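You operate a simulated robot arm through the tools that you are given. There is no shell and no other tool. Be economical: measure what you need, move in short steps, check, and stop when the job is done.

The job below is to be done with a simulated robot arm. You get a single attempt, and the scene is never put back.

TASK
Box up the leftover peas and rinse the small colander.
Fine: Tip them all into the oblong tub and seat the oblong tub lid. Rinse the colander under the tap till no sauce shows; it ends back on its spot and the tap ends shut. Pinch no finger; drop, topple, crush or chip nothing, tools too; spill no more than 8 ml at a pour or dip, 20 ml in all.
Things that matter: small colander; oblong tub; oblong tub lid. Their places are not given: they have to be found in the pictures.

It is judged by the outcome, as a careful person would: the job done as asked, and still so three seconds after it is handed in. It fails if anything else is knocked over, pushed out of place, dropped, spilled or broken. Lids that push on must go on centred and level and be pressed home; caps that screw on are set level and turned clockwise until they are tight.

THE ROBOT
A 7-joint arm with a two-finger parallel gripper, fixed in place. Base frame: the origin is at the foot of the arm, x ahead of it, y to its left, z up; the work surface is at about z = 0.95. Readings come in m, rad, newtons and seconds.
With the tool pointing down near the work surface it reaches from about 0.2 to 0.72 m from the base axis. Its first joint turns from -2.897 to 2.897 rad. Payload 1.57 kg.
The TCP is the grasp point between the finger pads, 0.03 m short of the fingertips. In the tool frame z runs along the fingers and y along their closing line. Largest opening 0.11 m; finger width 0.024, thickness 0.012; the body of the gripper, 0.048 by 0.112 m, starts 0.078 m behind the TCP.
Orientation is told as [roll, pitch, yaw] about the base's x, y, z axes, in that order, counted from this pose: with the fingers straight down and closing along the base's y, the tool's x points along the base's -x, its y along +y and its z along -z.

THE INTERFACE
- The arm moves only by the tool servo_tool. Its argument "targets" is a list of rows, each a list of 2 entries, a list of its own where there are three numbers: the shift along the tool's x, y, z in m, then the turn, a rotation vector about the tool's x, y, z in rad. In form: [[[dx, dy, dz], [ax, ay, az]], ...]. A call has 1 to 8 rows; each row is the pose to reach, as a shift and turn from the pose commanded when the call began, along the tool's axes at that moment. "hand" is the opening in per cent of the stroke, from 0 (shut) to 100 (fully open), set as the call begins (left out, the last holds). Rows are played at 5 a second. More than 0.05 m and 0.15 rad between two rows, or a gripper value outside its range, and nothing of the call is played. A pose out of reach is approached as far as the arm can. The call stops where the force on the tool passes 40 N (or 10 N more than at its start, if that is more) or the arm is blocked; 0.2 s more then pass. The fingers move at their own pace (about 0.045 m/s each) and stop on an object; they squeeze with about 43 N. The grip force told is the motor's: it shows also when the fingers shut on nothing. Time passes only in rows, and 0.2 s behind the last, so rows that repeat a pose let the fingers close. The reply holds the time, the measured pose of the TCP, the force on the tool along the base axes, the opening and the grip force, in the units named above and with some noise.
- Cameras (640 x 400 px; columns grow to the right, rows downward): "scene" is fixed at [0.0513, 0.6496, 1.7126]; the picture's right is [-0.91, -0.41, 0.00], its down [-0.21, 0.46, -0.87] and it looks along [0.36, -0.79, -0.50] (base axes); focal length 335 px, centre (320, 200). "wrist" rides on the gripper at [-0.036, 0, -0.08] in the tool frame; the picture's right is [0.00, -1.00, 0.00], its down [0.97, 0.00, -0.24] and it looks along [0.24, 0.00, 0.97] (tool axes); focal length 218 px, centre (320, 200).
- capture(camera): a new picture of that camera. The clock stands still meanwhile.
- raise_lower(by): slides the trunk up (or, below 0, down) by that many m; the arm rides with it, the base frame stays. It gives what a move gives, with no picture.
- pixel_to_xyz(camera, pixels): there is no depth. For up to 12 entries [column, row, z] of the newest picture of that camera ("zoom" is the newest enlarged one), the place [x, y] in the base frame at which the ray of that pixel passes the height z, good to about 0.002 m, but the place of the scene camera against the robot may be out by one fixed shift of up to 0.012 m in any direction. The clock stands still meanwhile.
- inspect(camera, box): a new picture of the part [left, top, right, bottom] of that camera's present view, enlarged. The clock stands still meanwhile.
- sign_off(): hands the job in; it is judged then, once.

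Go step by step. Measure first, check grasps and placings, and put right what went wrong. The budget is 80 turns and 54 pictures, counting those below and the enlarged ones. Unless the task says otherwise, let go and move clear before handing in, and close with one line.

The tools are called as a command line: name --argument value ..., lists and objects as JSON in quotes. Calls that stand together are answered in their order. servo_tool: Moves the arm, as the interface text tells. Its arguments: {"type":"object","properties":{"targets":{"type":"array","items":{"type":"array"}},"hand":{"type":"number"}},"required":["targets"]} The other tools are called the same way: raise_lower (by) slides the trunk up or down; capture (camera) takes a picture; pixel_to_xyz (camera, pixels) gives the place at which the rays of pixels pass given heights; inspect (camera, box) takes an enlarged picture of a part of a camera's view; sign_off () hands the job in.

At the start:

```text
time: 0.0
tcp_pos: [0.3875, -0.126, 1.3161]
tool_rot: [0.001, 0.0, 0.0]
wrist_force: [0.6, -0.6, 0.0]
width: 0.1101
grasp_force: 0.0
trunk travel left (down, up): [-0.525, 0.065]
```

scene: 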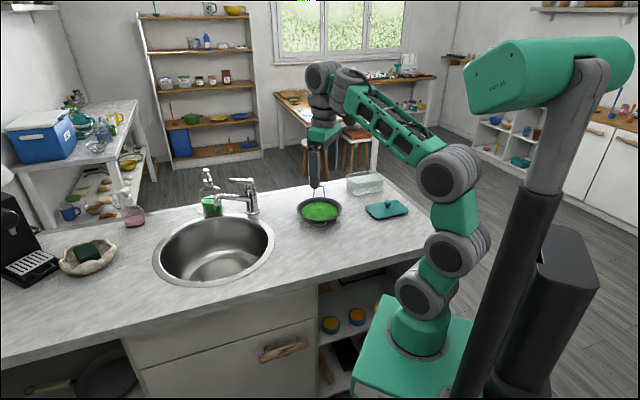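
wrist: 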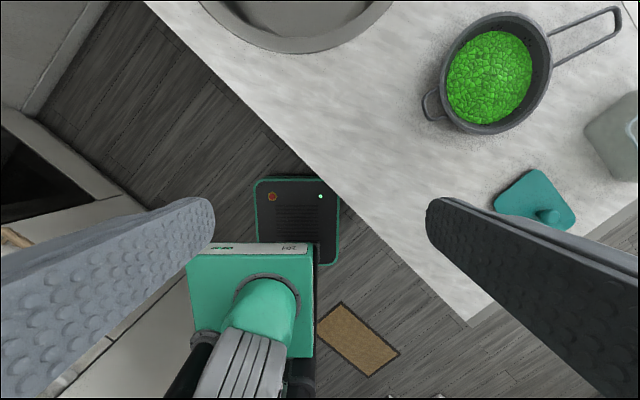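

The pan-like colander with peas is at scene (319,210), the tub at (365,183), the teal lid at (387,209), and the sink and tap at (215,245)/(245,195). I'll enlarge these parts to measure them.

inspect --camera "scene" --box '[280, 160, 420, 248]'

inspect --camera "scene" --box '[140, 150, 300, 300]'

inspect --camera "wrist" --box '[400, 0, 640, 240]'

pixel_to_xyz --camera "wrist" --pixels '[[490, 75, 0.98], [490, 75, 1.01], [440, 75, 1.01], [550, 45, 1.01], [617, 12, 1.01], [425, 105, 1.01], [537, 205, 0.96], [548, 214, 0.98], [590, 130, 1.0], [300, 20, 0.95], [537, 170, 0.96], [496, 205, 0.96]]'

```text
4.55 times, centred on (350, 204) of scene
```

zoom: 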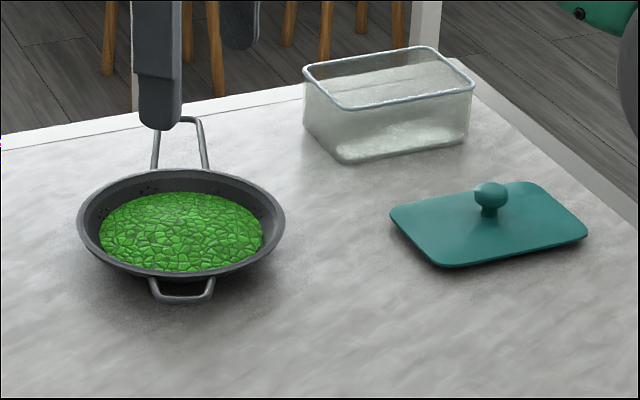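

```text
2.67 times, centred on (220, 225) of scene
```

zoom: 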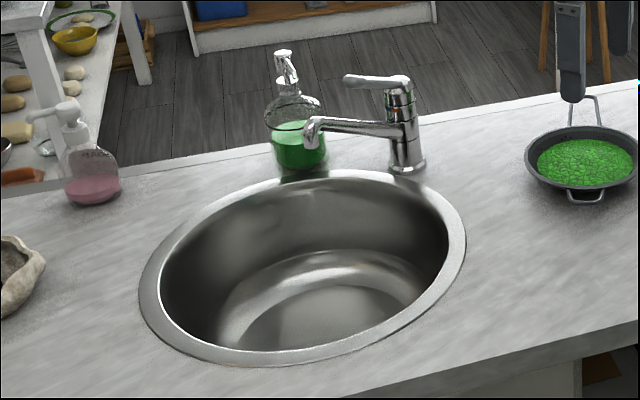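

```text
1.67 times, centred on (520, 120) of wrist
```

zoom: 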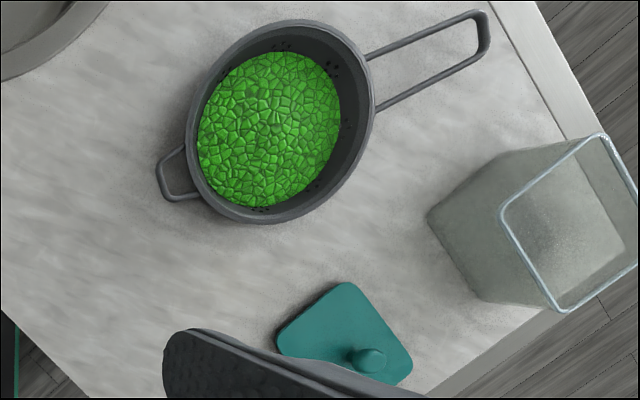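

```text
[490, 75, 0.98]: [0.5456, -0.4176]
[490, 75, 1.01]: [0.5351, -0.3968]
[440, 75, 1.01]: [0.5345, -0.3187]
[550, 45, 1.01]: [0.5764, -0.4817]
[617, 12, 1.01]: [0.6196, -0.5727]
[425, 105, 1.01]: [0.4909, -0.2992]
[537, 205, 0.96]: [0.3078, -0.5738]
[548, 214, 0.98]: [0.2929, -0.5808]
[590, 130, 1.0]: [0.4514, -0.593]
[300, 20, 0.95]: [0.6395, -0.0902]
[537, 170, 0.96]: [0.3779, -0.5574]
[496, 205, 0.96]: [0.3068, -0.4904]
```

The wrist view puts the colander at about (0.54,-0.40), the lid at (0.31,-0.56) and the tub at (0.45,-0.60). I'll move high above that group for a clearer top-down picture.

servo_tool --targets '[[[-0.01, -0.04, 0], [0, 0, 0]], [[-0.02, -0.08, 0], [0, 0, 0]], [[-0.03, -0.12, 0], [0, 0, 0]], [[-0.04, -0.16, 0], [0, 0, 0]], [[-0.05, -0.2, 0], [0, 0, 0]], [[-0.06, -0.24, 0], [0, 0, 0]], [[-0.07, -0.28, 0], [0, 0, 0]], [[-0.08, -0.32, 0], [0, 0, 0]]]' --hand 100

capture --camera "wrist"

```text
time: 1.8
tcp_pos: [0.4354, -0.4012, 1.2843]
tool_rot: [-0.004, -0.004, 0.0]
wrist_force: [-0.1, 0.0, 0.5]
width: 0.1097
grasp_force: 0.1
out of reach, approached as far as the arm can: row 6, 7, 8
trunk travel left (down, up): [-0.525, 0.065]
```

```text
48 pictures are left
```

wrist: 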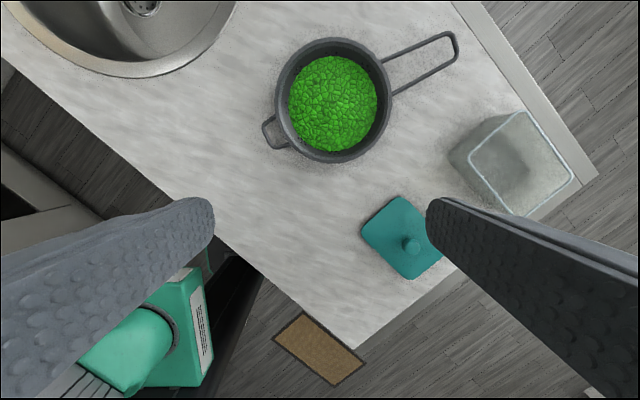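

The colander rim is centred near (333,100), the tub rim near (523,163), the lid knob near (411,244). I'll measure these points from this view and zoom in for edges.

pixel_to_xyz --camera "wrist" --pixels '[[333, 100, 1.0], [277, 110, 1.0], [391, 90, 1.0], [333, 38, 1.0], [333, 163, 1.0], [455, 45, 1.0], [455, 45, 0.96], [383, 62, 1.0], [265, 132, 1.0], [523, 112, 1.01], [576, 180, 1.01], [468, 155, 1.01]]'

pixel_to_xyz --camera "wrist" --pixels '[[510, 216, 1.01], [411, 240, 0.99], [411, 279, 0.96], [397, 197, 0.96], [362, 230, 0.96], [442, 250, 0.96], [0, 0, 0.95], [235, 0, 0.95], [130, 77, 0.95], [595, 175, 0.95], [348, 348, 0.95], [450, 157, 0.95]]'

inspect --camera "wrist" --box '[250, 20, 490, 170]'

inspect --camera "wrist" --box '[350, 100, 590, 290]'

```text
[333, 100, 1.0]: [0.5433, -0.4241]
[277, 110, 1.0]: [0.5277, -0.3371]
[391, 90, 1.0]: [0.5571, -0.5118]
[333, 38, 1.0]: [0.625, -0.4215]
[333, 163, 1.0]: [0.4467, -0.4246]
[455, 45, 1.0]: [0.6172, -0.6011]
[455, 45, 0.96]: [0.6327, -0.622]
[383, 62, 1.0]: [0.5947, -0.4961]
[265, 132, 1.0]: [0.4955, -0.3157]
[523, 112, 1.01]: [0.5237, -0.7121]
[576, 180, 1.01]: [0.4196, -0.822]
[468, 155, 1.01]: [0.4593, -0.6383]
```

```text
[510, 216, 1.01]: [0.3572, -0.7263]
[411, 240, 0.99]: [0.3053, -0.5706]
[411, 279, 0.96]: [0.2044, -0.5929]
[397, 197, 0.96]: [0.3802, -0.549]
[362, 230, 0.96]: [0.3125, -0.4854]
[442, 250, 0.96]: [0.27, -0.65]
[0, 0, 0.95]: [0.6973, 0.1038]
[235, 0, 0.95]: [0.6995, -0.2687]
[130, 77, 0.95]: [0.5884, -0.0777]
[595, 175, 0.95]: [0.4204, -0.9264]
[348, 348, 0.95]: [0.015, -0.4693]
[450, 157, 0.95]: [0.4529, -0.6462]
```

```text
2.67 times, centred on (370, 95) of wrist
```

zoom: 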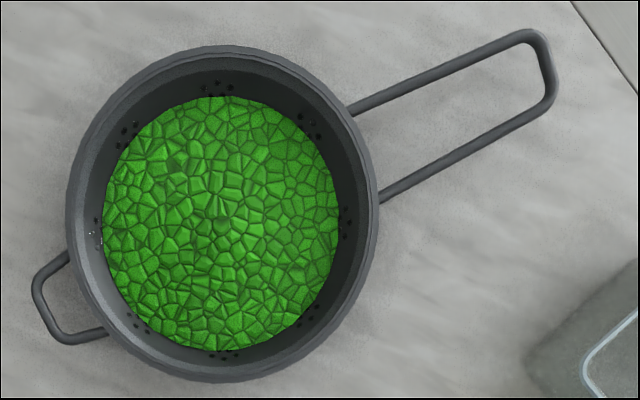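

```text
2.11 times, centred on (470, 195) of wrist
```

zoom: 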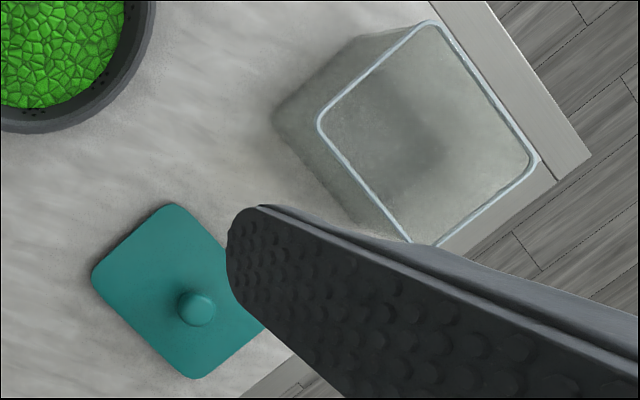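

Rays from the two wrist views meet at z≈0.98 for the colander rim and z≈1.02 for the tub rim, so the tub lies far out near (0.44,-0.72). I'll check that with the scene camera and also measure the sink and tap.

pixel_to_xyz --camera "scene" --pixels '[[320, 208, 0.98], [320, 208, 1.0], [297, 207, 0.98], [343, 207, 0.98], [320, 187, 0.975], [354, 195, 0.95], [382, 191, 0.95], [347, 181, 0.95], [385, 178, 1.02], [387, 203, 0.985], [408, 211, 0.955], [376, 218, 0.955]]'

pixel_to_xyz --camera "scene" --pixels '[[252, 214, 0.95], [217, 202, 1.05], [217, 202, 1.08], [230, 181, 1.12], [251, 182, 1.12], [213, 250, 0.95], [154, 260, 0.95], [274, 240, 0.95], [208, 211, 0.95], [226, 215, 0.95], [190, 285, 0.95], [222, 265, 0.8]]'

inspect --camera "scene" --box '[190, 160, 280, 220]'

```text
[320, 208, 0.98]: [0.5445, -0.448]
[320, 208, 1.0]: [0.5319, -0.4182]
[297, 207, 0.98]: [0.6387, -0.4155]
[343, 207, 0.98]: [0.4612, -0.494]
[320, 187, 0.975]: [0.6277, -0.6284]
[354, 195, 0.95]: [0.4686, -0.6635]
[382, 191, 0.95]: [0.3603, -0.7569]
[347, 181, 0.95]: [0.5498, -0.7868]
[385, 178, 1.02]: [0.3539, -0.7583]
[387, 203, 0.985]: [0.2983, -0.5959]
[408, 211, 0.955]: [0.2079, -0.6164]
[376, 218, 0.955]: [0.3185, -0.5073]
```

```text
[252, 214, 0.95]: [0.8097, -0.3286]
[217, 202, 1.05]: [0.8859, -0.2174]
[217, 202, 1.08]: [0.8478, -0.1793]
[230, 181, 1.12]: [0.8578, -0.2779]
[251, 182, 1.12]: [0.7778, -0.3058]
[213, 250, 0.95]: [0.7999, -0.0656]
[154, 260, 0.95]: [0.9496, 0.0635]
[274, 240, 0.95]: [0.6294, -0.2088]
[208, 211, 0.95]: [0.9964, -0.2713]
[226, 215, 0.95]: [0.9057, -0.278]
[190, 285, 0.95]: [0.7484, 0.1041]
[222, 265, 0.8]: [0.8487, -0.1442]
```

```text
6.67 times, centred on (235, 190) of scene
```

zoom: 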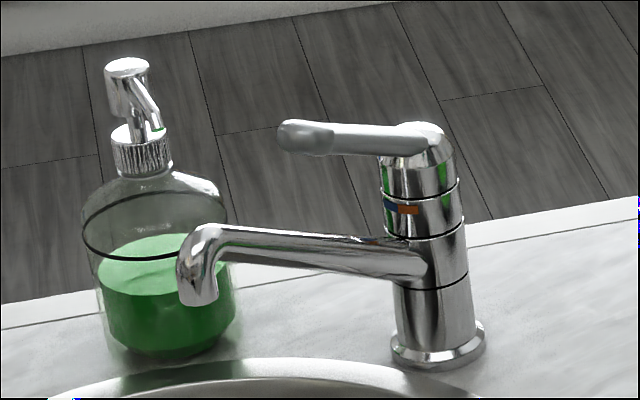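

The scene measurements agree within about 15 mm: handle end (0.627,-0.62), tub centre about (0.44,-0.71), tap base about (0.81,-0.32). The small loop handle faces me, so I'll bring the hand above it, turned to match (yaw -67°), and look closely.

servo_tool --targets '[[[-0.006, 0.011, 0.02], [0, 0, 0.146]], [[-0.012, 0.022, 0.04], [0, 0, 0.292]], [[-0.018, 0.033, 0.06], [0, 0, 0.438]], [[-0.025, 0.045, 0.08], [0, 0, 0.584]], [[-0.031, 0.056, 0.1], [0, 0, 0.73]], [[-0.037, 0.067, 0.12], [0, 0, 0.876]], [[-0.043, 0.078, 0.14], [0, 0, 1.022]], [[-0.05, 0.09, 0.16], [0, 0, 1.17]]]' --hand 100

capture --camera "wrist"

```text
time: 3.6
tcp_pos: [0.4863, -0.3131, 1.1213]
tool_rot: [0.0, 0.001, -1.173]
wrist_force: [-0.2, 0.2, 0.5]
width: 0.1099
grasp_force: 0.0
trunk travel left (down, up): [-0.525, 0.065]
```

```text
44 pictures are left
```

wrist: 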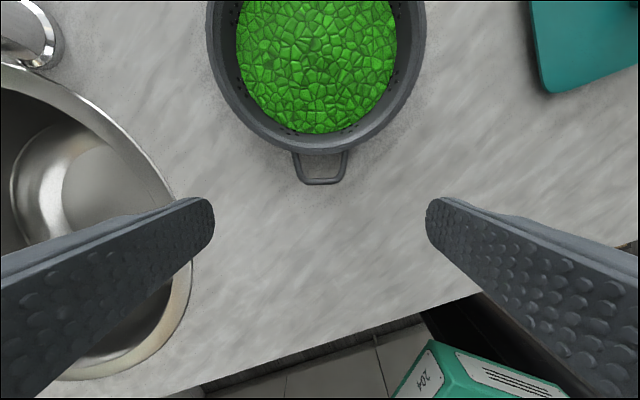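

The loop is centred and square in view, spanning columns 295–348 and rows 150–184. I'll measure it, its height and the near part of the sink and tap.

pixel_to_xyz --camera "wrist" --pixels '[[320, 184, 0.97], [320, 184, 0.98], [295, 160, 0.975], [347, 160, 0.975], [320, 150, 0.98], [207, 40, 0.98], [425, 40, 0.98], [548, 92, 0.955], [165, 180, 0.95], [40, 68, 0.95], [20, 48, 0.95], [55, 40, 0.95]]'

inspect --camera "scene" --box '[285, 175, 355, 235]'

```text
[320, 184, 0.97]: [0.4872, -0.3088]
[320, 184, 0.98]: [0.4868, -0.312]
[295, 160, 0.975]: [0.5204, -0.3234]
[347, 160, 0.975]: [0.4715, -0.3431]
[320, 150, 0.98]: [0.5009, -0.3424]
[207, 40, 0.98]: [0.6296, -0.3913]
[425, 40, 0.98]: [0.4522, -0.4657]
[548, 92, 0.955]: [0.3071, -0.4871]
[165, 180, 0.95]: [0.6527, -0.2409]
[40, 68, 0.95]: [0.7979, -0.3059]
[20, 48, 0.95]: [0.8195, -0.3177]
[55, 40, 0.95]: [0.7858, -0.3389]
```

```text
6.67 times, centred on (320, 205) of scene
```

zoom: 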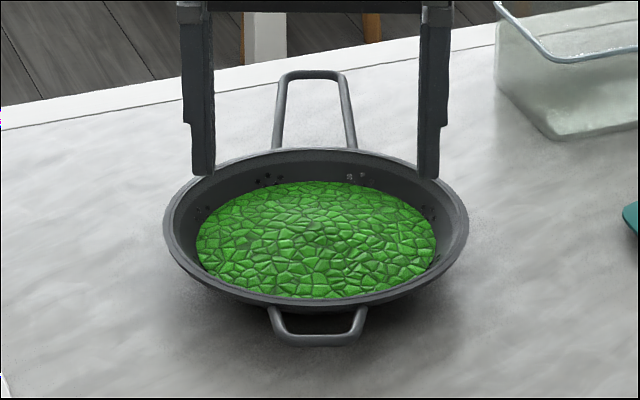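

The loop spans about 0.05 m, its outer end at (0.487,-0.310) and the rim edge at (0.501,-0.342); colander centre is (0.540,-0.430). I'll lower over the loop with the fingers open and close them.

servo_tool --targets '[[[-0.014, 0, 0.045], [0, 0, 0]], [[-0.015, 0, 0.09], [0, 0, 0]], [[-0.015, 0, 0.12], [0, 0, 0]], [[-0.015, 0, 0.133], [0, 0, 0]]]' --hand 100

inspect --camera "scene" --box '[285, 175, 355, 235]'

```text
time: 4.6
tcp_pos: [0.4932, -0.3259, 0.9897]
tool_rot: [0.0, 0.0, -1.172]
wrist_force: [-0.3, -0.4, 0.6]
width: 0.1099
grasp_force: 0.1
trunk travel left (down, up): [-0.525, 0.065]
```

```text
6.67 times, centred on (320, 205) of scene
```

zoom: 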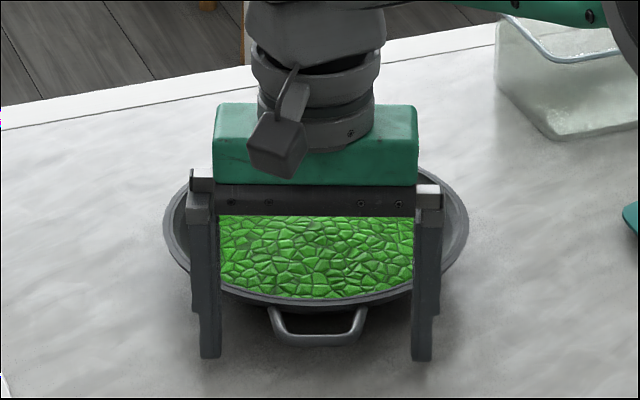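

The fingers straddle the loop with room on both sides. Closing.

servo_tool --targets '[[[0, 0, 0], [0, 0, 0]], [[0, 0, 0], [0, 0, 0]], [[0, 0, 0], [0, 0, 0]], [[0, 0, 0], [0, 0, 0]], [[0, 0, 0], [0, 0, 0]], [[0, 0, 0], [0, 0, 0]]]' --hand 0

inspect --camera "scene" --box '[285, 175, 355, 235]'

```text
time: 6.0
tcp_pos: [0.493, -0.3288, 0.9903]
tool_rot: [0.001, 0.0, -1.171]
wrist_force: [1.1, -0.3, 1.2]
width: 0.0569
grasp_force: 40.9
trunk travel left (down, up): [-0.525, 0.065]
```

```text
6.67 times, centred on (320, 205) of scene
```

zoom: 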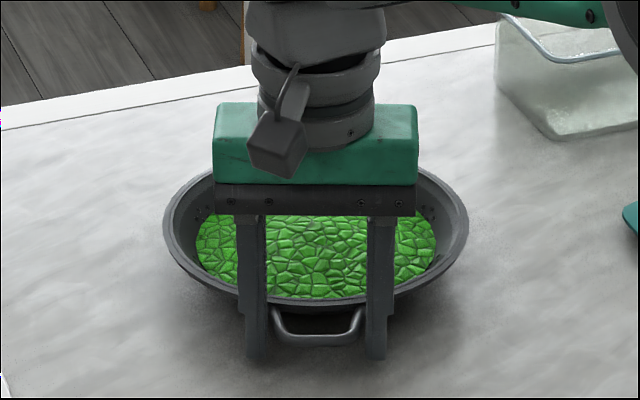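

Gripped at 0.057 m. I'll try a small 12 mm lift to learn the weight and whether the bowl stays level.

servo_tool --targets '[[[0, 0, -0.004], [0, 0, 0]], [[0, 0, -0.008], [0, 0, 0]], [[0, 0, -0.012], [0, 0, 0]], [[0, 0, -0.012], [0, 0, 0]]]'

inspect --camera "scene" --box '[285, 175, 355, 235]'

```text
time: 7.0
tcp_pos: [0.4934, -0.3274, 1.0009]
tool_rot: [-0.001, 0.0, -1.172]
wrist_force: [0.3, 0.1, -4.2]
width: 0.057
grasp_force: 43.1
trunk travel left (down, up): [-0.525, 0.065]
```

```text
6.67 times, centred on (320, 205) of scene
```

zoom: 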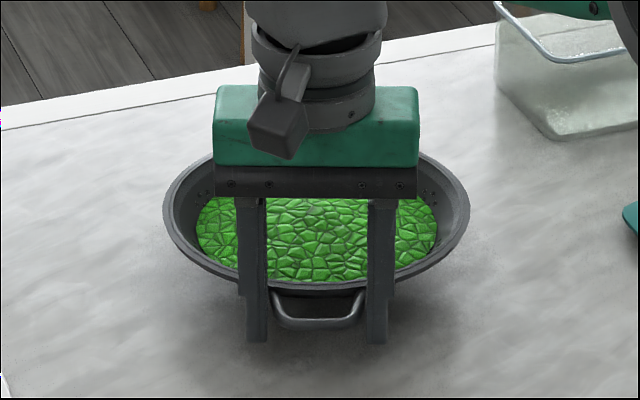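

The load is about 4 N and the far side seems to stay down, so I won't carry it by the loop. I'll set it down and pivot the colander on the table about its centre, so the long handle swings left towards me, clear of the lid, tub and tap.

servo_tool --targets '[[[0, 0, 0.011], [0, 0, 0]], [[-0.0013, -0.0168, 0.011], [0, 0, -0.15]], [[-0.005, -0.0333, 0.011], [0, 0, -0.3]], [[-0.0112, -0.049, 0.011], [0, 0, -0.45]], [[-0.0197, -0.0636, 0.011], [0, 0, -0.6]]]'

capture --camera "scene"

```text
time: 8.2
tcp_pos: [0.4414, -0.3701, 0.9896]
tool_rot: [0.0, -0.001, -0.57]
wrist_force: [-1.6, -0.9, 0.5]
width: 0.0569
grasp_force: 43.0
trunk travel left (down, up): [-0.525, 0.065]
```

```text
39 pictures are left
```

scene: 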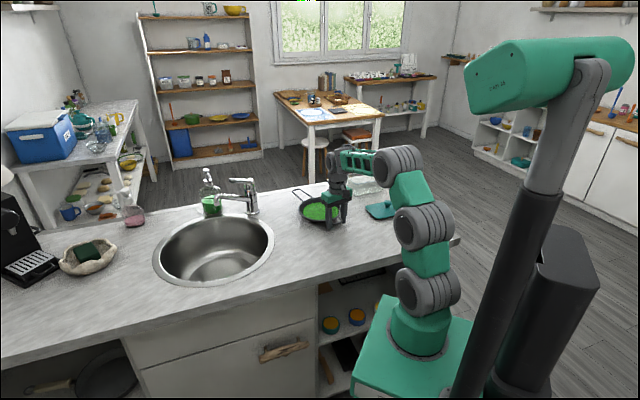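

The colander pivots with the gripper with no strain. Continuing another 1.12 rad.

servo_tool --targets '[[[-0.0011, -0.0157, 0], [0, 0, -0.14]], [[-0.0044, -0.0311, 0], [0, 0, -0.28]], [[-0.0098, -0.0459, 0], [0, 0, -0.42]], [[-0.0172, -0.0598, 0], [0, 0, -0.56]], [[-0.0265, -0.0725, 0], [0, 0, -0.7]], [[-0.0374, -0.0838, 0], [0, 0, -0.84]], [[-0.0499, -0.0935, 0], [0, 0, -0.98]], [[-0.0635, -0.1014, 0], [0, 0, -1.12]]]'

inspect --camera "scene" --box '[230, 160, 420, 260]'

```text
time: 10.0
tcp_pos: [0.4399, -0.4903, 0.9906]
tool_rot: [-0.003, 0.0, 0.551]
wrist_force: [2.6, -0.9, 1.2]
width: 0.0565
grasp_force: 43.1
trunk travel left (down, up): [-0.525, 0.065]
```

```text
3.37 times, centred on (325, 210) of scene
```

zoom: 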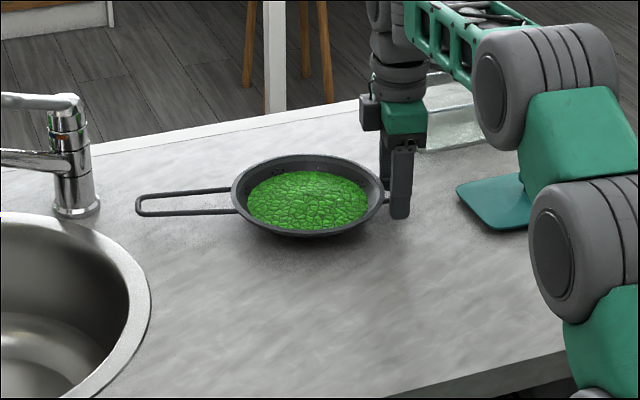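

The handle now points left (azimuth about 32°) and the table is clear. Its grip point would be slightly out of reach for a vertical tool, so I'll drag the colander 8 cm straight towards me by the loop before letting go.

servo_tool --targets '[[[0.0033, 0.0156, 0], [0, 0, 0]], [[0.0066, 0.0313, 0], [0, 0, 0]], [[0.0099, 0.0469, 0], [0, 0, 0]], [[0.0132, 0.0626, 0], [0, 0, 0]], [[0.0165, 0.0782, 0], [0, 0, 0]], [[0.0165, 0.0782, 0], [0, 0, 0]]]'

servo_tool --targets '[[[0, 0, 0], [0, 0, 0]], [[0, 0, 0], [0, 0, 0]], [[0, 0, 0], [0, 0, 0]], [[0, 0, 0], [0, 0, 0]], [[0, 0, 0], [0, 0, 0]], [[0, 0, 0], [0, 0, 0]]]' --hand 100

servo_tool --targets '[[[0, 0, -0.03], [0, 0, 0]], [[0, 0, -0.07], [0, 0, 0]], [[0, 0, -0.11], [0, 0, 0]], [[0, 0, -0.15], [0, 0, 0]]]'

capture --camera "wrist"

```text
time: 11.4
tcp_pos: [0.3846, -0.4315, 0.99]
tool_rot: [0.0, 0.0, 0.551]
wrist_force: [-0.7, 1.1, 4.4]
width: 0.0564
grasp_force: 43.3
trunk travel left (down, up): [-0.525, 0.065]
```

```text
time: 12.8
tcp_pos: [0.3844, -0.4326, 0.9891]
tool_rot: [0.002, -0.002, 0.549]
wrist_force: [-0.3, -0.9, 0.2]
width: 0.1103
grasp_force: 0.1
trunk travel left (down, up): [-0.525, 0.065]
```

```text
time: 13.8
tcp_pos: [0.3845, -0.4315, 1.139]
tool_rot: [0.002, -0.001, 0.55]
wrist_force: [0.1, -0.2, -0.8]
width: 0.1101
grasp_force: 0.0
trunk travel left (down, up): [-0.525, 0.065]
```

```text
37 pictures are left
```

wrist: 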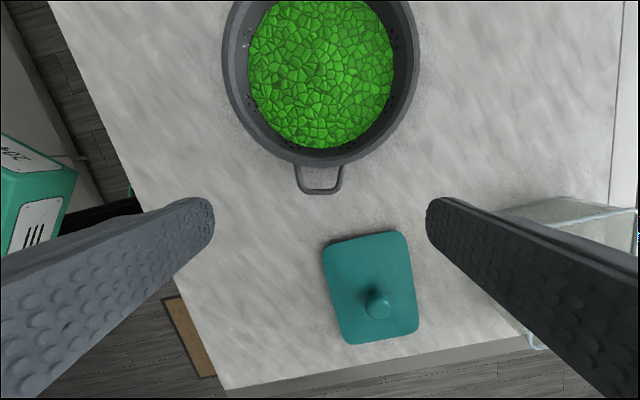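

The colander is released and upright; the lid is untouched (knob at (378,303)). I'll measure both.

pixel_to_xyz --camera "wrist" --pixels '[[222, 55, 0.982], [419, 55, 0.982], [320, 165, 0.982], [320, 193, 0.975], [378, 303, 0.985], [378, 308, 0.97], [323, 245, 0.958], [400, 231, 0.958], [420, 325, 0.958], [352, 344, 0.958], [500, 212, 0.95], [637, 210, 1.02]]'

```text
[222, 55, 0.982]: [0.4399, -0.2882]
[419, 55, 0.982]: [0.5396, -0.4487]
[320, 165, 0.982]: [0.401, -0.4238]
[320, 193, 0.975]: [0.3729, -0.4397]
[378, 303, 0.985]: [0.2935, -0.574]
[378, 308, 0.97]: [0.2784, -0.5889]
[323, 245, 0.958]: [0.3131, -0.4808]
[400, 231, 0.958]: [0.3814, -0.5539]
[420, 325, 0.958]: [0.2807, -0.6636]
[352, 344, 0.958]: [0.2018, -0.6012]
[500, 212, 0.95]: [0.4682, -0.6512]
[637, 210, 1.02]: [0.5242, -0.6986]
```

The colander centre is (0.486,-0.371), so its handle grip point is near (0.605,-0.298). I'll move over it at height and look.

servo_tool --targets '[[[-0.043, 0, 0], [0, 0, 0]], [[-0.086, 0, 0], [0, 0, 0]], [[-0.129, 0, 0], [0, 0, 0]], [[-0.172, 0, 0], [0, 0, 0]], [[-0.215, 0, 0], [0, 0, 0]], [[-0.248, -0.002, 0.03], [0, 0, 0]]]'

capture --camera "wrist"

```text
time: 15.2
tcp_pos: [0.5985, -0.3032, 1.1099]
tool_rot: [0.001, 0.0, 0.548]
wrist_force: [-0.1, -0.1, 0.0]
width: 0.1101
grasp_force: 0.1
trunk travel left (down, up): [-0.525, 0.065]
```

```text
36 pictures are left
```

wrist: 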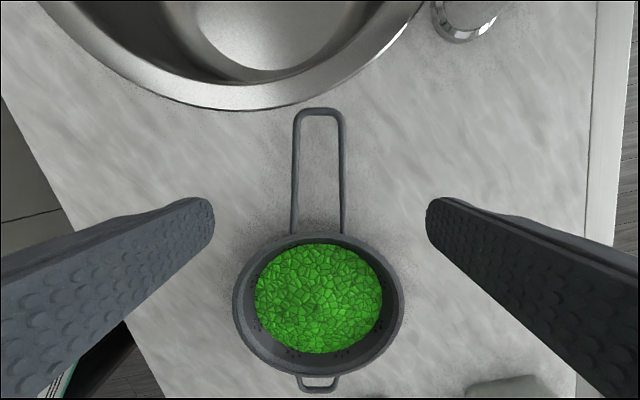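

pixel_to_xyz --camera "wrist" --pixels '[[320, 109, 0.976], [319, 160, 0.978], [317, 232, 0.985], [294, 180, 0.978], [343, 180, 0.978], [345, 230, 0.978], [291, 230, 0.978], [233, 300, 0.985], [404, 300, 0.985], [270, 105, 0.953], [467, 40, 0.952], [497, 12, 0.952]]'

inspect --camera "scene" --box '[230, 170, 370, 250]'

```text
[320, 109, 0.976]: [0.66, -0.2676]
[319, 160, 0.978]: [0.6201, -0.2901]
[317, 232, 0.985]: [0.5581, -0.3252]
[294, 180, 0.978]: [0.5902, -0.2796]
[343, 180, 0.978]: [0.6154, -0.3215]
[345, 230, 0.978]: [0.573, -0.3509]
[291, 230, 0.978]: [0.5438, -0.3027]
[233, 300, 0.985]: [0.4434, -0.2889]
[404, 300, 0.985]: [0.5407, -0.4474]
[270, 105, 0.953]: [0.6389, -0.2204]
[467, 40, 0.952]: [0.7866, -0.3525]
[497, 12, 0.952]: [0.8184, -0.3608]
```

```text
4.57 times, centred on (300, 210) of scene
```

zoom: 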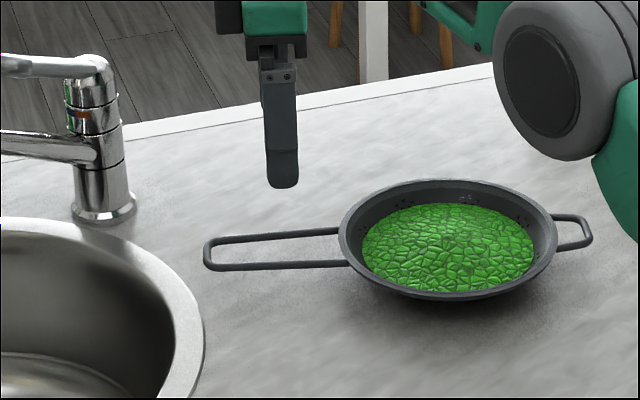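

The handle lies right under the tool, rods about 0.05 m apart, spanning (0.558,-0.325) to (0.660,-0.268). I'll lower onto it 0.045 m from the rim and close.

servo_tool --targets '[[[0, 0, 0.045], [0, 0, 0]], [[0, 0, 0.09], [0, 0, 0]], [[0, 0, 0.12], [0, 0, 0]], [[0, 0, 0.12], [0, 0, 0]]]'

servo_tool --targets '[[[0, 0, 0], [0, 0, 0]], [[0, 0, 0], [0, 0, 0]], [[0, 0, 0], [0, 0, 0]], [[0, 0, 0], [0, 0, 0]], [[0, 0, 0], [0, 0, 0]], [[0, 0, 0], [0, 0, 0]]]' --hand 0

inspect --camera "scene" --box '[230, 170, 370, 250]'

```text
time: 16.2
tcp_pos: [0.598, -0.3032, 0.9893]
tool_rot: [0.0, 0.001, 0.55]
wrist_force: [-0.8, 0.8, 1.1]
width: 0.1097
grasp_force: 0.1
trunk travel left (down, up): [-0.525, 0.065]
```

```text
time: 17.6
tcp_pos: [0.5975, -0.3043, 0.9893]
tool_rot: [0.001, 0.0, 0.551]
wrist_force: [0.8, -0.3, 0.6]
width: 0.0542
grasp_force: 39.3
trunk travel left (down, up): [-0.525, 0.065]
```

```text
4.57 times, centred on (300, 210) of scene
```

zoom: 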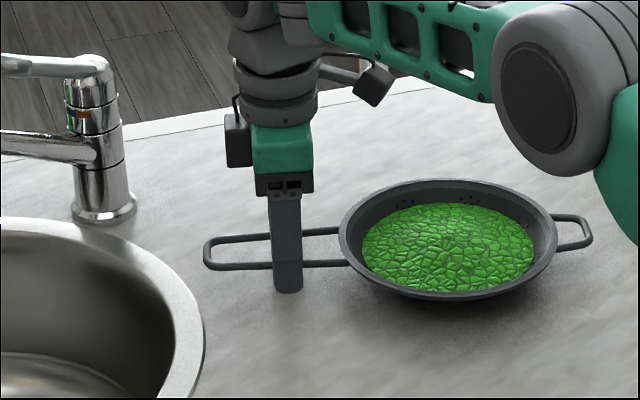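

Gripped at 0.054 m on both rods. A 12 mm trial lift will show whether the bowl stays level in this grip.

servo_tool --targets '[[[0, 0, -0.004], [0, 0, 0]], [[0, 0, -0.008], [0, 0, 0]], [[0, 0, -0.012], [0, 0, 0]], [[0, 0, -0.012], [0, 0, 0]]]'

inspect --camera "scene" --box '[230, 170, 370, 250]'

```text
time: 18.6
tcp_pos: [0.5985, -0.3038, 1.0007]
tool_rot: [0.0, 0.001, 0.549]
wrist_force: [0.5, 0.8, -3.2]
width: 0.0544
grasp_force: 43.0
trunk travel left (down, up): [-0.525, 0.065]
```

```text
4.57 times, centred on (300, 210) of scene
```

zoom: 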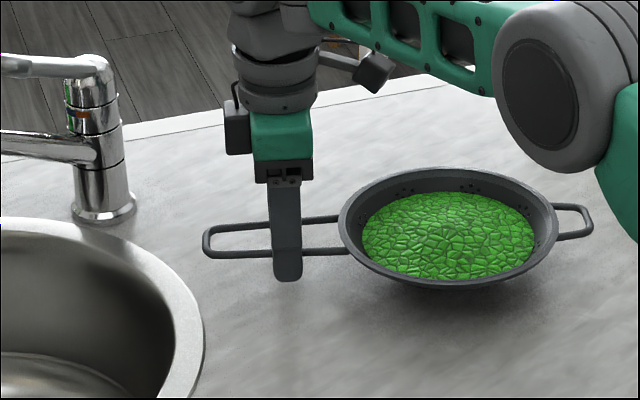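

The loop end rose about 9 px against 12 px at the handle, so it is nearly level and the weight is only 3–4 N. I'll lift 20 mm more to see whether the sag grows.

servo_tool --targets '[[[0, 0, -0.006], [0, 0, 0]], [[0, 0, -0.012], [0, 0, 0]], [[0, 0, -0.02], [0, 0, 0]], [[0, 0, -0.02], [0, 0, 0]], [[0, 0, -0.02], [0, 0, 0]]]'

inspect --camera "scene" --box '[230, 170, 370, 250]'

```text
time: 19.8
tcp_pos: [0.5976, -0.305, 1.0214]
tool_rot: [0.0, 0.0, 0.549]
wrist_force: [0.4, 0.5, -3.6]
width: 0.054
grasp_force: 43.1
trunk travel left (down, up): [-0.525, 0.065]
```

```text
4.57 times, centred on (300, 210) of scene
```

zoom: 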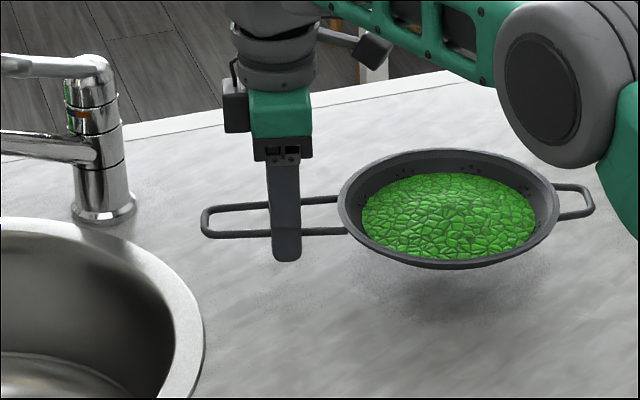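

The bowl lifts level and steady at about 3.7 N, so I can carry it instead of sliding it. I'll swing it at this low height so the handle turns towards me while the bowl moves back over its own spot.

servo_tool --targets '[[[0.0001, 0.012, 0], [0, 0, -0.14]], [[0.0027, 0.0238, 0], [0, 0, -0.28]], [[0.0077, 0.0347, 0], [0, 0, -0.42]], [[0.0151, 0.0447, 0], [0, 0, -0.56]], [[0.0247, 0.0533, 0], [0, 0, -0.7]], [[0.0362, 0.0603, 0], [0, 0, -0.84]], [[0.0495, 0.0654, 0], [0, 0, -0.98]], [[0.0641, 0.0684, 0], [0, 0, -1.12]]]'

inspect --camera "scene" --box '[230, 160, 420, 260]'

```text
time: 21.6
tcp_pos: [0.5074, -0.2794, 1.0209]
tool_rot: [0.0, 0.0, 1.671]
wrist_force: [-0.1, 0.1, -3.3]
width: 0.0543
grasp_force: 43.1
trunk travel left (down, up): [-0.525, 0.065]
```

```text
3.37 times, centred on (325, 210) of scene
```

zoom: 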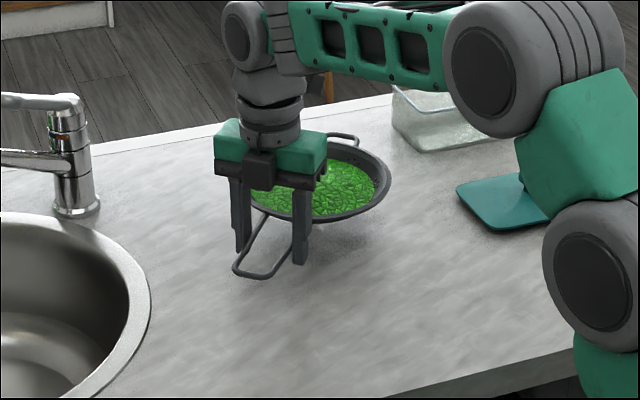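

Swing is going well, level at 3.3 N. Completing the last 0.70 rad.

servo_tool --targets '[[[0.0063, 0.0144, 0], [0, 0, -0.14]], [[0.0151, 0.0286, 0], [0, 0, -0.28]], [[0.0264, 0.0419, 0], [0, 0, -0.42]], [[0.04, 0.0543, 0], [0, 0, -0.56]], [[0.0558, 0.0653, 0], [0, 0, -0.7]], [[0.0558, 0.0653, 0], [0, 0, -0.7]]]'

inspect --camera "scene" --box '[230, 160, 420, 260]'

```text
time: 23.0
tcp_pos: [0.4634, -0.3407, 1.0259]
tool_rot: [-0.007, -0.002, 2.311]
wrist_force: [-1.2, -1.1, -3.9]
width: 0.054
grasp_force: 43.3
out of reach, approached as far as the arm can: row 5
trunk travel left (down, up): [-0.525, 0.065]
```

```text
3.37 times, centred on (325, 210) of scene
```

zoom: 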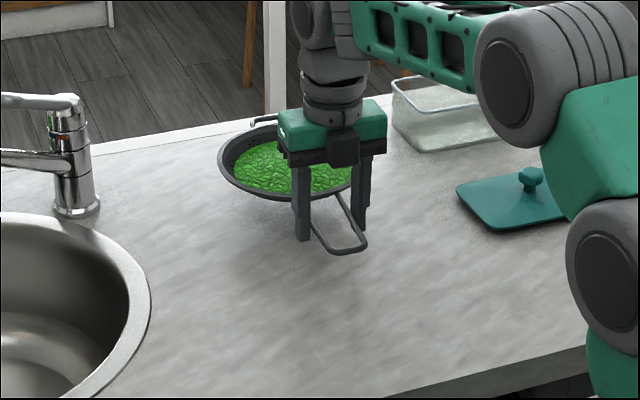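

The wrist reached its turning limit at yaw 2.31, which is enough: the handle points at me and the bowl is over (0.55,-0.44). Setting it down gently.

servo_tool --targets '[[[0, 0, 0.012], [0, 0, 0]], [[0, 0, 0.022], [0, 0, 0]], [[0, 0, 0.03], [0, 0, 0]], [[0, 0, 0.036], [0, 0, 0]], [[0, 0, 0.036], [0, 0, 0]]]'

inspect --camera "scene" --box '[265, 170, 375, 240]'

```text
time: 24.2
tcp_pos: [0.4501, -0.3428, 0.9894]
tool_rot: [-0.008, 0.001, 2.368]
wrist_force: [-1.7, 2.1, 10.2]
width: 0.0542
grasp_force: 43.2
out of reach, approached as far as the arm can: row 1, 4, 5
trunk travel left (down, up): [-0.525, 0.065]
```

```text
5.71 times, centred on (320, 205) of scene
```

zoom: 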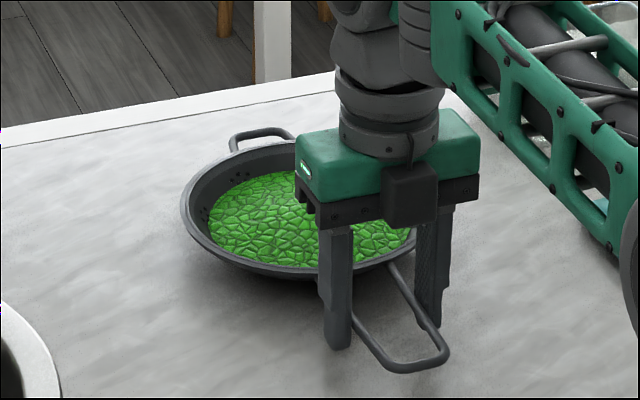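

It's down with about 10 N of contact. I'll ease off, open, rise, then turn the wrist back about 180° (towards neutral) for a grip along the handle.

servo_tool --targets '[[[0, 0, -0.001], [0, 0, 0]], [[0, 0, -0.001], [0, 0, 0]], [[0, 0, -0.001], [0, 0, 0]], [[0, 0, -0.001], [0, 0, 0]], [[0, 0, -0.001], [0, 0, 0]], [[0, 0, -0.001], [0, 0, 0]]]' --hand 100

servo_tool --targets '[[[0, 0, -0.03], [0, 0, 0]], [[0, 0, -0.07], [0, 0, 0]], [[0, 0, -0.11], [0, 0, 0.0]], [[0, 0, -0.15], [0, 0, 0.14]], [[0, 0, -0.19], [0, 0, 0.28]], [[0, 0, -0.19], [0, 0, 0.42]], [[0, 0, -0.19], [0, 0, 0.56]], [[0, 0, -0.19], [0, 0, 0.7]]]'

servo_tool --targets '[[[0, 0, 0], [0, 0, 0.145]], [[0, 0, 0], [0, 0, 0.29]], [[0, 0, 0], [0, 0, 0.435]], [[0, 0, 0], [0, 0, 0.58]], [[0, 0, 0], [0, 0, 0.725]], [[0, 0, 0], [0, 0, 0.87]], [[0, 0, 0], [0, 0, 1.015]], [[0, 0, 0], [0, 0, 1.16]]]'

servo_tool --targets '[[[0, 0, 0], [0, 0, 0.145]], [[0, 0, 0], [0, 0, 0.29]], [[0, 0, 0], [0, 0, 0.435]], [[0, 0, 0], [0, 0, 0.58]], [[0, 0, 0], [0, 0, 0.725]], [[0, 0, 0], [0, 0, 0.87]], [[0, 0, 0], [0, 0, 1.015]], [[0, 0, 0], [0, 0, 1.16]]]'

capture --camera "wrist"

```text
time: 25.6
tcp_pos: [0.4505, -0.3439, 0.9871]
tool_rot: [-0.009, -0.001, 2.369]
wrist_force: [-0.2, -0.5, 0.0]
width: 0.11
grasp_force: 0.1
trunk travel left (down, up): [-0.525, 0.065]
```

```text
time: 27.4
tcp_pos: [0.4518, -0.3431, 1.1777]
tool_rot: [0.0, 0.0, 1.666]
wrist_force: [0.0, 0.2, 0.2]
width: 0.1096
grasp_force: 0.0
trunk travel left (down, up): [-0.525, 0.065]
```

```text
time: 29.2
tcp_pos: [0.4511, -0.343, 1.1792]
tool_rot: [0.0, -0.001, 0.51]
wrist_force: [0.5, 0.1, -0.4]
width: 0.1099
grasp_force: 0.0
trunk travel left (down, up): [-0.525, 0.065]
```

```text
time: 31.0
tcp_pos: [0.4512, -0.3434, 1.1783]
tool_rot: [-0.001, -0.001, -0.654]
wrist_force: [-0.7, -0.2, -0.1]
width: 0.1097
grasp_force: 0.0
trunk travel left (down, up): [-0.525, 0.065]
```

```text
28 pictures are left
```

wrist: 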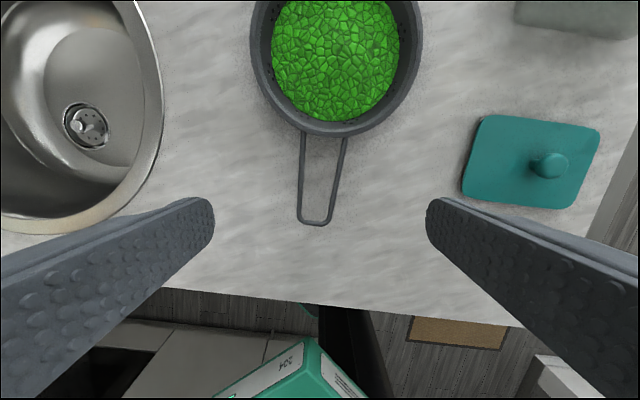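

The colander sits well with its handle pointing at me: tip at (315,225), root at (325,135). Measuring.

pixel_to_xyz --camera "wrist" --pixels '[[315, 224, 0.976], [301, 136, 0.98], [347, 136, 0.98], [325, 137, 0.983], [250, 30, 0.985], [422, 30, 0.985], [298, 215, 0.976], [332, 215, 0.976], [548, 163, 0.985], [86, 126, 0.8], [165, 110, 0.95], [30, 228, 0.95]]'

```text
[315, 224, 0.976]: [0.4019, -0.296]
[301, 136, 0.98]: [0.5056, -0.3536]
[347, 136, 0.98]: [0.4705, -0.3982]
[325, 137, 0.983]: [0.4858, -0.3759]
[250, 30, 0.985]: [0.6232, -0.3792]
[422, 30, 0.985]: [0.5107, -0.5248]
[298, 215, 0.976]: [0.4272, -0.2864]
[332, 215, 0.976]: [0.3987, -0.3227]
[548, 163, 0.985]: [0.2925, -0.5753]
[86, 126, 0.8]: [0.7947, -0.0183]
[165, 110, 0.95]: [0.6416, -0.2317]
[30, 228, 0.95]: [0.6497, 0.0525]
```

The handle runs along azimuth 136° with its root at (0.487,-0.376). I'll trim the yaw, then tilt the tool 65° so the fingers point outward along the handle.

servo_tool --targets '[[[0, 0, 0], [0, 0, 0.107]]]'

servo_tool --targets '[[[0, 0, 0], [0, -0.142, 0]], [[0, 0, 0], [0, -0.284, 0]], [[0, 0, 0], [0, -0.426, 0]], [[0, 0, 0], [0, -0.567, 0]], [[0, 0, 0], [0, -0.709, 0]], [[0, 0, 0], [0, -0.851, 0]], [[0, 0, 0], [0, -0.993, 0]], [[0, 0, 0], [0, -1.134, 0]]]'

```text
time: 31.4
tcp_pos: [0.4507, -0.3436, 1.1769]
tool_rot: [0.0, 0.002, -0.759]
wrist_force: [-0.3, -0.1, -0.5]
width: 0.11
grasp_force: 0.1
trunk travel left (down, up): [-0.525, 0.065]
```

```text
time: 33.2
tcp_pos: [0.4514, -0.3429, 1.1772]
tool_rot: [-0.001, -1.136, -0.758]
wrist_force: [-0.4, 1.7, 0.9]
width: 0.1098
grasp_force: 0.0
trunk travel left (down, up): [-0.525, 0.065]
```

The tilt was reached exactly. Now straight down 0.195 m so the open fingers pass either side of the handle.

servo_tool --targets '[[[0.0408, 0.0, 0.019], [0, 0, 0]], [[0.0815, 0, 0.038], [0, 0, 0]], [[0.1223, 0, 0.057], [0, 0, 0]], [[0.1495, 0, 0.0697], [0, 0, 0]], [[0.1631, 0, 0.0761], [0, 0, 0]], [[0.1631, 0, 0.0761], [0, 0, 0]]]'

inspect --camera "scene" --box '[265, 170, 415, 270]'

```text
time: 34.6
tcp_pos: [0.4502, -0.3432, 0.9985]
tool_rot: [-0.002, -1.134, -0.757]
wrist_force: [-0.6, 0.4, 0.0]
width: 0.1101
grasp_force: 0.1
trunk travel left (down, up): [-0.525, 0.065]
```

```text
4.00 times, centred on (340, 220) of scene
```

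zoom: 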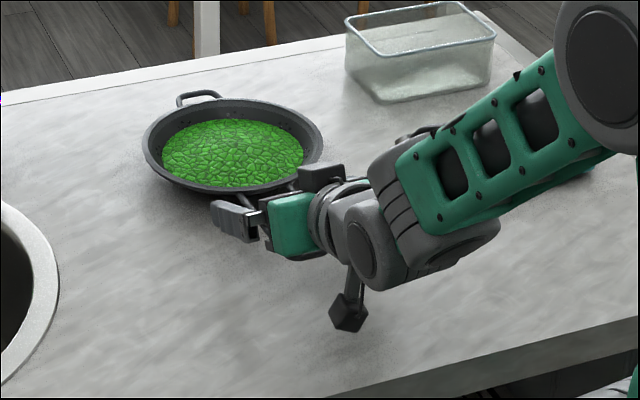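

The fingers are over the handle, 1.5 cm above gripping height. A stalk on the wrist hangs down at zoom (347,312), so I'll check its height before going lower.

pixel_to_xyz --camera "zoom" --pixels '[[347, 330, 0.95], [347, 330, 0.98], [347, 330, 1.01], [347, 330, 1.04], [350, 270, 1.0], [350, 270, 1.06], [365, 240, 1.05], [290, 225, 1.04], [240, 215, 1.0]]'

inspect --camera "scene" --box '[310, 210, 370, 260]'

```text
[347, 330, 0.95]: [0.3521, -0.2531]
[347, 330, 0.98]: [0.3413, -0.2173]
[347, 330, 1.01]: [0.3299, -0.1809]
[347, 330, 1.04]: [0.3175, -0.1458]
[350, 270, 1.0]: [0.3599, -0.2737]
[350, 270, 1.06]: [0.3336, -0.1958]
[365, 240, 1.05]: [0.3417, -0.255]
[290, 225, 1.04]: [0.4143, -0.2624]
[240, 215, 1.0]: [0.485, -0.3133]
```

```text
8.00 times, centred on (340, 235) of scene
```

zoom: 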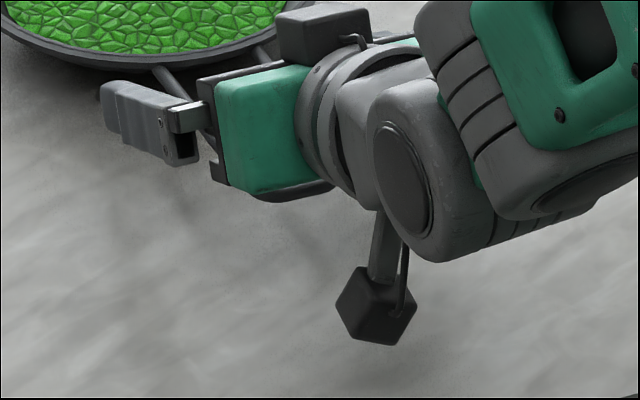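

The stalk's lowest corner works out near z≈0.99, so going 14 mm lower still clears the counter. Lowering and closing.

servo_tool --targets '[[[0.0063, 0, 0.003], [0, 0, 0]], [[0.0127, 0, 0.0059], [0, 0, 0]], [[0.0127, 0, 0.0059], [0, 0, 0]]]'

servo_tool --targets '[[[0, 0, 0], [0, 0, 0]], [[0, 0, 0], [0, 0, 0]], [[0, 0, 0], [0, 0, 0]], [[0, 0, 0], [0, 0, 0]], [[0, 0, 0], [0, 0, 0]], [[0, 0, 0], [0, 0, 0]]]' --hand 0

servo_tool --targets '[[[-0.0054, 0, -0.0025], [0, 0, 0]], [[-0.0109, 0, -0.0051], [0, 0, 0]], [[-0.0181, 0, -0.0085], [0, 0, 0]], [[-0.0181, 0, -0.0085], [0, 0, 0]]]'

inspect --camera "scene" --box '[265, 170, 415, 270]'

```text
time: 35.4
tcp_pos: [0.4495, -0.3422, 0.9836]
tool_rot: [0.001, -1.135, -0.76]
wrist_force: [-0.6, -0.1, -0.3]
width: 0.1099
grasp_force: 0.1
trunk travel left (down, up): [-0.525, 0.065]
```

```text
time: 36.8
tcp_pos: [0.4511, -0.3415, 0.9827]
tool_rot: [0.0, -1.134, -0.757]
wrist_force: [0.6, -0.3, 0.7]
width: 0.0565
grasp_force: 40.0
trunk travel left (down, up): [-0.525, 0.065]
```

```text
time: 37.8
tcp_pos: [0.4512, -0.3437, 1.0032]
tool_rot: [0.0, -1.133, -0.758]
wrist_force: [1.2, -0.2, -3.1]
width: 0.0563
grasp_force: 42.8
trunk travel left (down, up): [-0.525, 0.065]
```

```text
4.00 times, centred on (340, 220) of scene
```

zoom: 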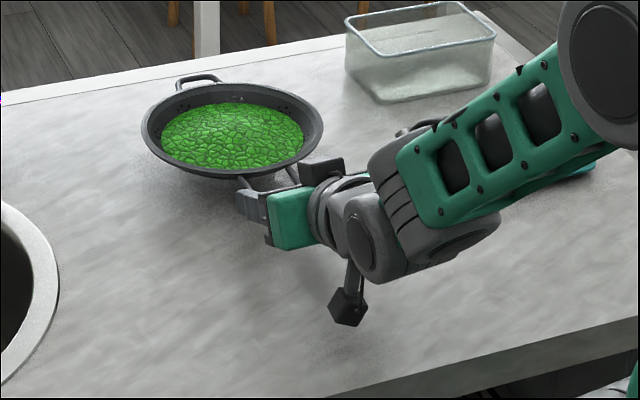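

The bowl lifts level in the along-handle grip. I'll raise it to about z 1.13 and carry it to the left of the tub, stopping short to view the tub from the wrist.

servo_tool --targets '[[[-0.0384, 0, -0.0179], [0, 0, 0]], [[-0.0768, 0, -0.0358], [0, 0, 0]], [[-0.1151, 0, -0.0537], [0, 0, 0]], [[-0.1231, -0.027, -0.0366], [0, 0, 0]], [[-0.1311, -0.054, -0.0195], [0, 0, 0]], [[-0.1391, -0.081, -0.0024], [0, 0, 0]], [[-0.1471, -0.108, 0.0147], [0, 0, 0]], [[-0.1551, -0.135, 0.0318], [0, 0, 0]]]'

capture --camera "wrist"

capture --camera "scene"

```text
time: 39.6
tcp_pos: [0.4268, -0.5059, 1.131]
tool_rot: [0.002, -1.134, -0.759]
wrist_force: [-0.1, 0.0, -3.3]
width: 0.0562
grasp_force: 43.1
trunk travel left (down, up): [-0.525, 0.065]
```

```text
24 pictures are left
```

wrist: 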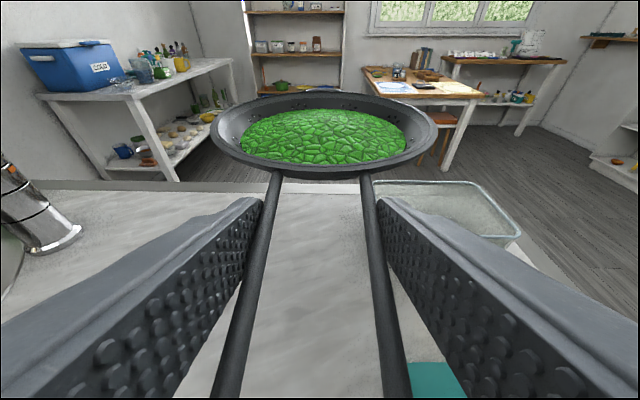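

```text
23 pictures are left
```

scene: 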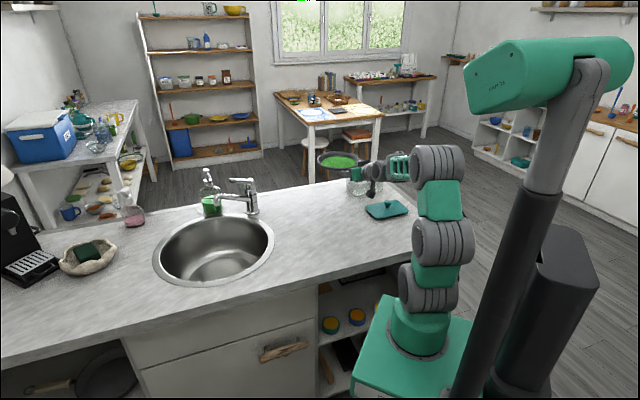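

The bowl is level in the wrist view, and the tub's rim shows at right: far corner (476,182), near-right corner (520,238). Measuring the tub from here.

pixel_to_xyz --camera "wrist" --pixels '[[477, 183, 1.02], [521, 238, 1.02], [477, 183, 1.01], [521, 238, 1.01], [433, 182, 1.02], [50, 245, 0.95], [80, 235, 0.95], [505, 215, 1.02]]'

inspect --camera "wrist" --box '[370, 160, 570, 285]'

```text
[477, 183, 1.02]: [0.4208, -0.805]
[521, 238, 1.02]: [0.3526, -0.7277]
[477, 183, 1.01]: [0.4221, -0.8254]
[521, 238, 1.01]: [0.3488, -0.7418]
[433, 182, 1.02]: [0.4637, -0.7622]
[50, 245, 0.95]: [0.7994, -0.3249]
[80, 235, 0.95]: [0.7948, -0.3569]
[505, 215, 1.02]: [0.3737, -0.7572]
```

```text
3.20 times, centred on (470, 222) of wrist
```

zoom: 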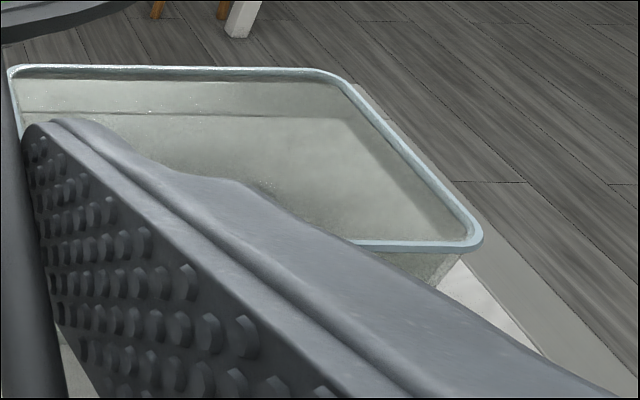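

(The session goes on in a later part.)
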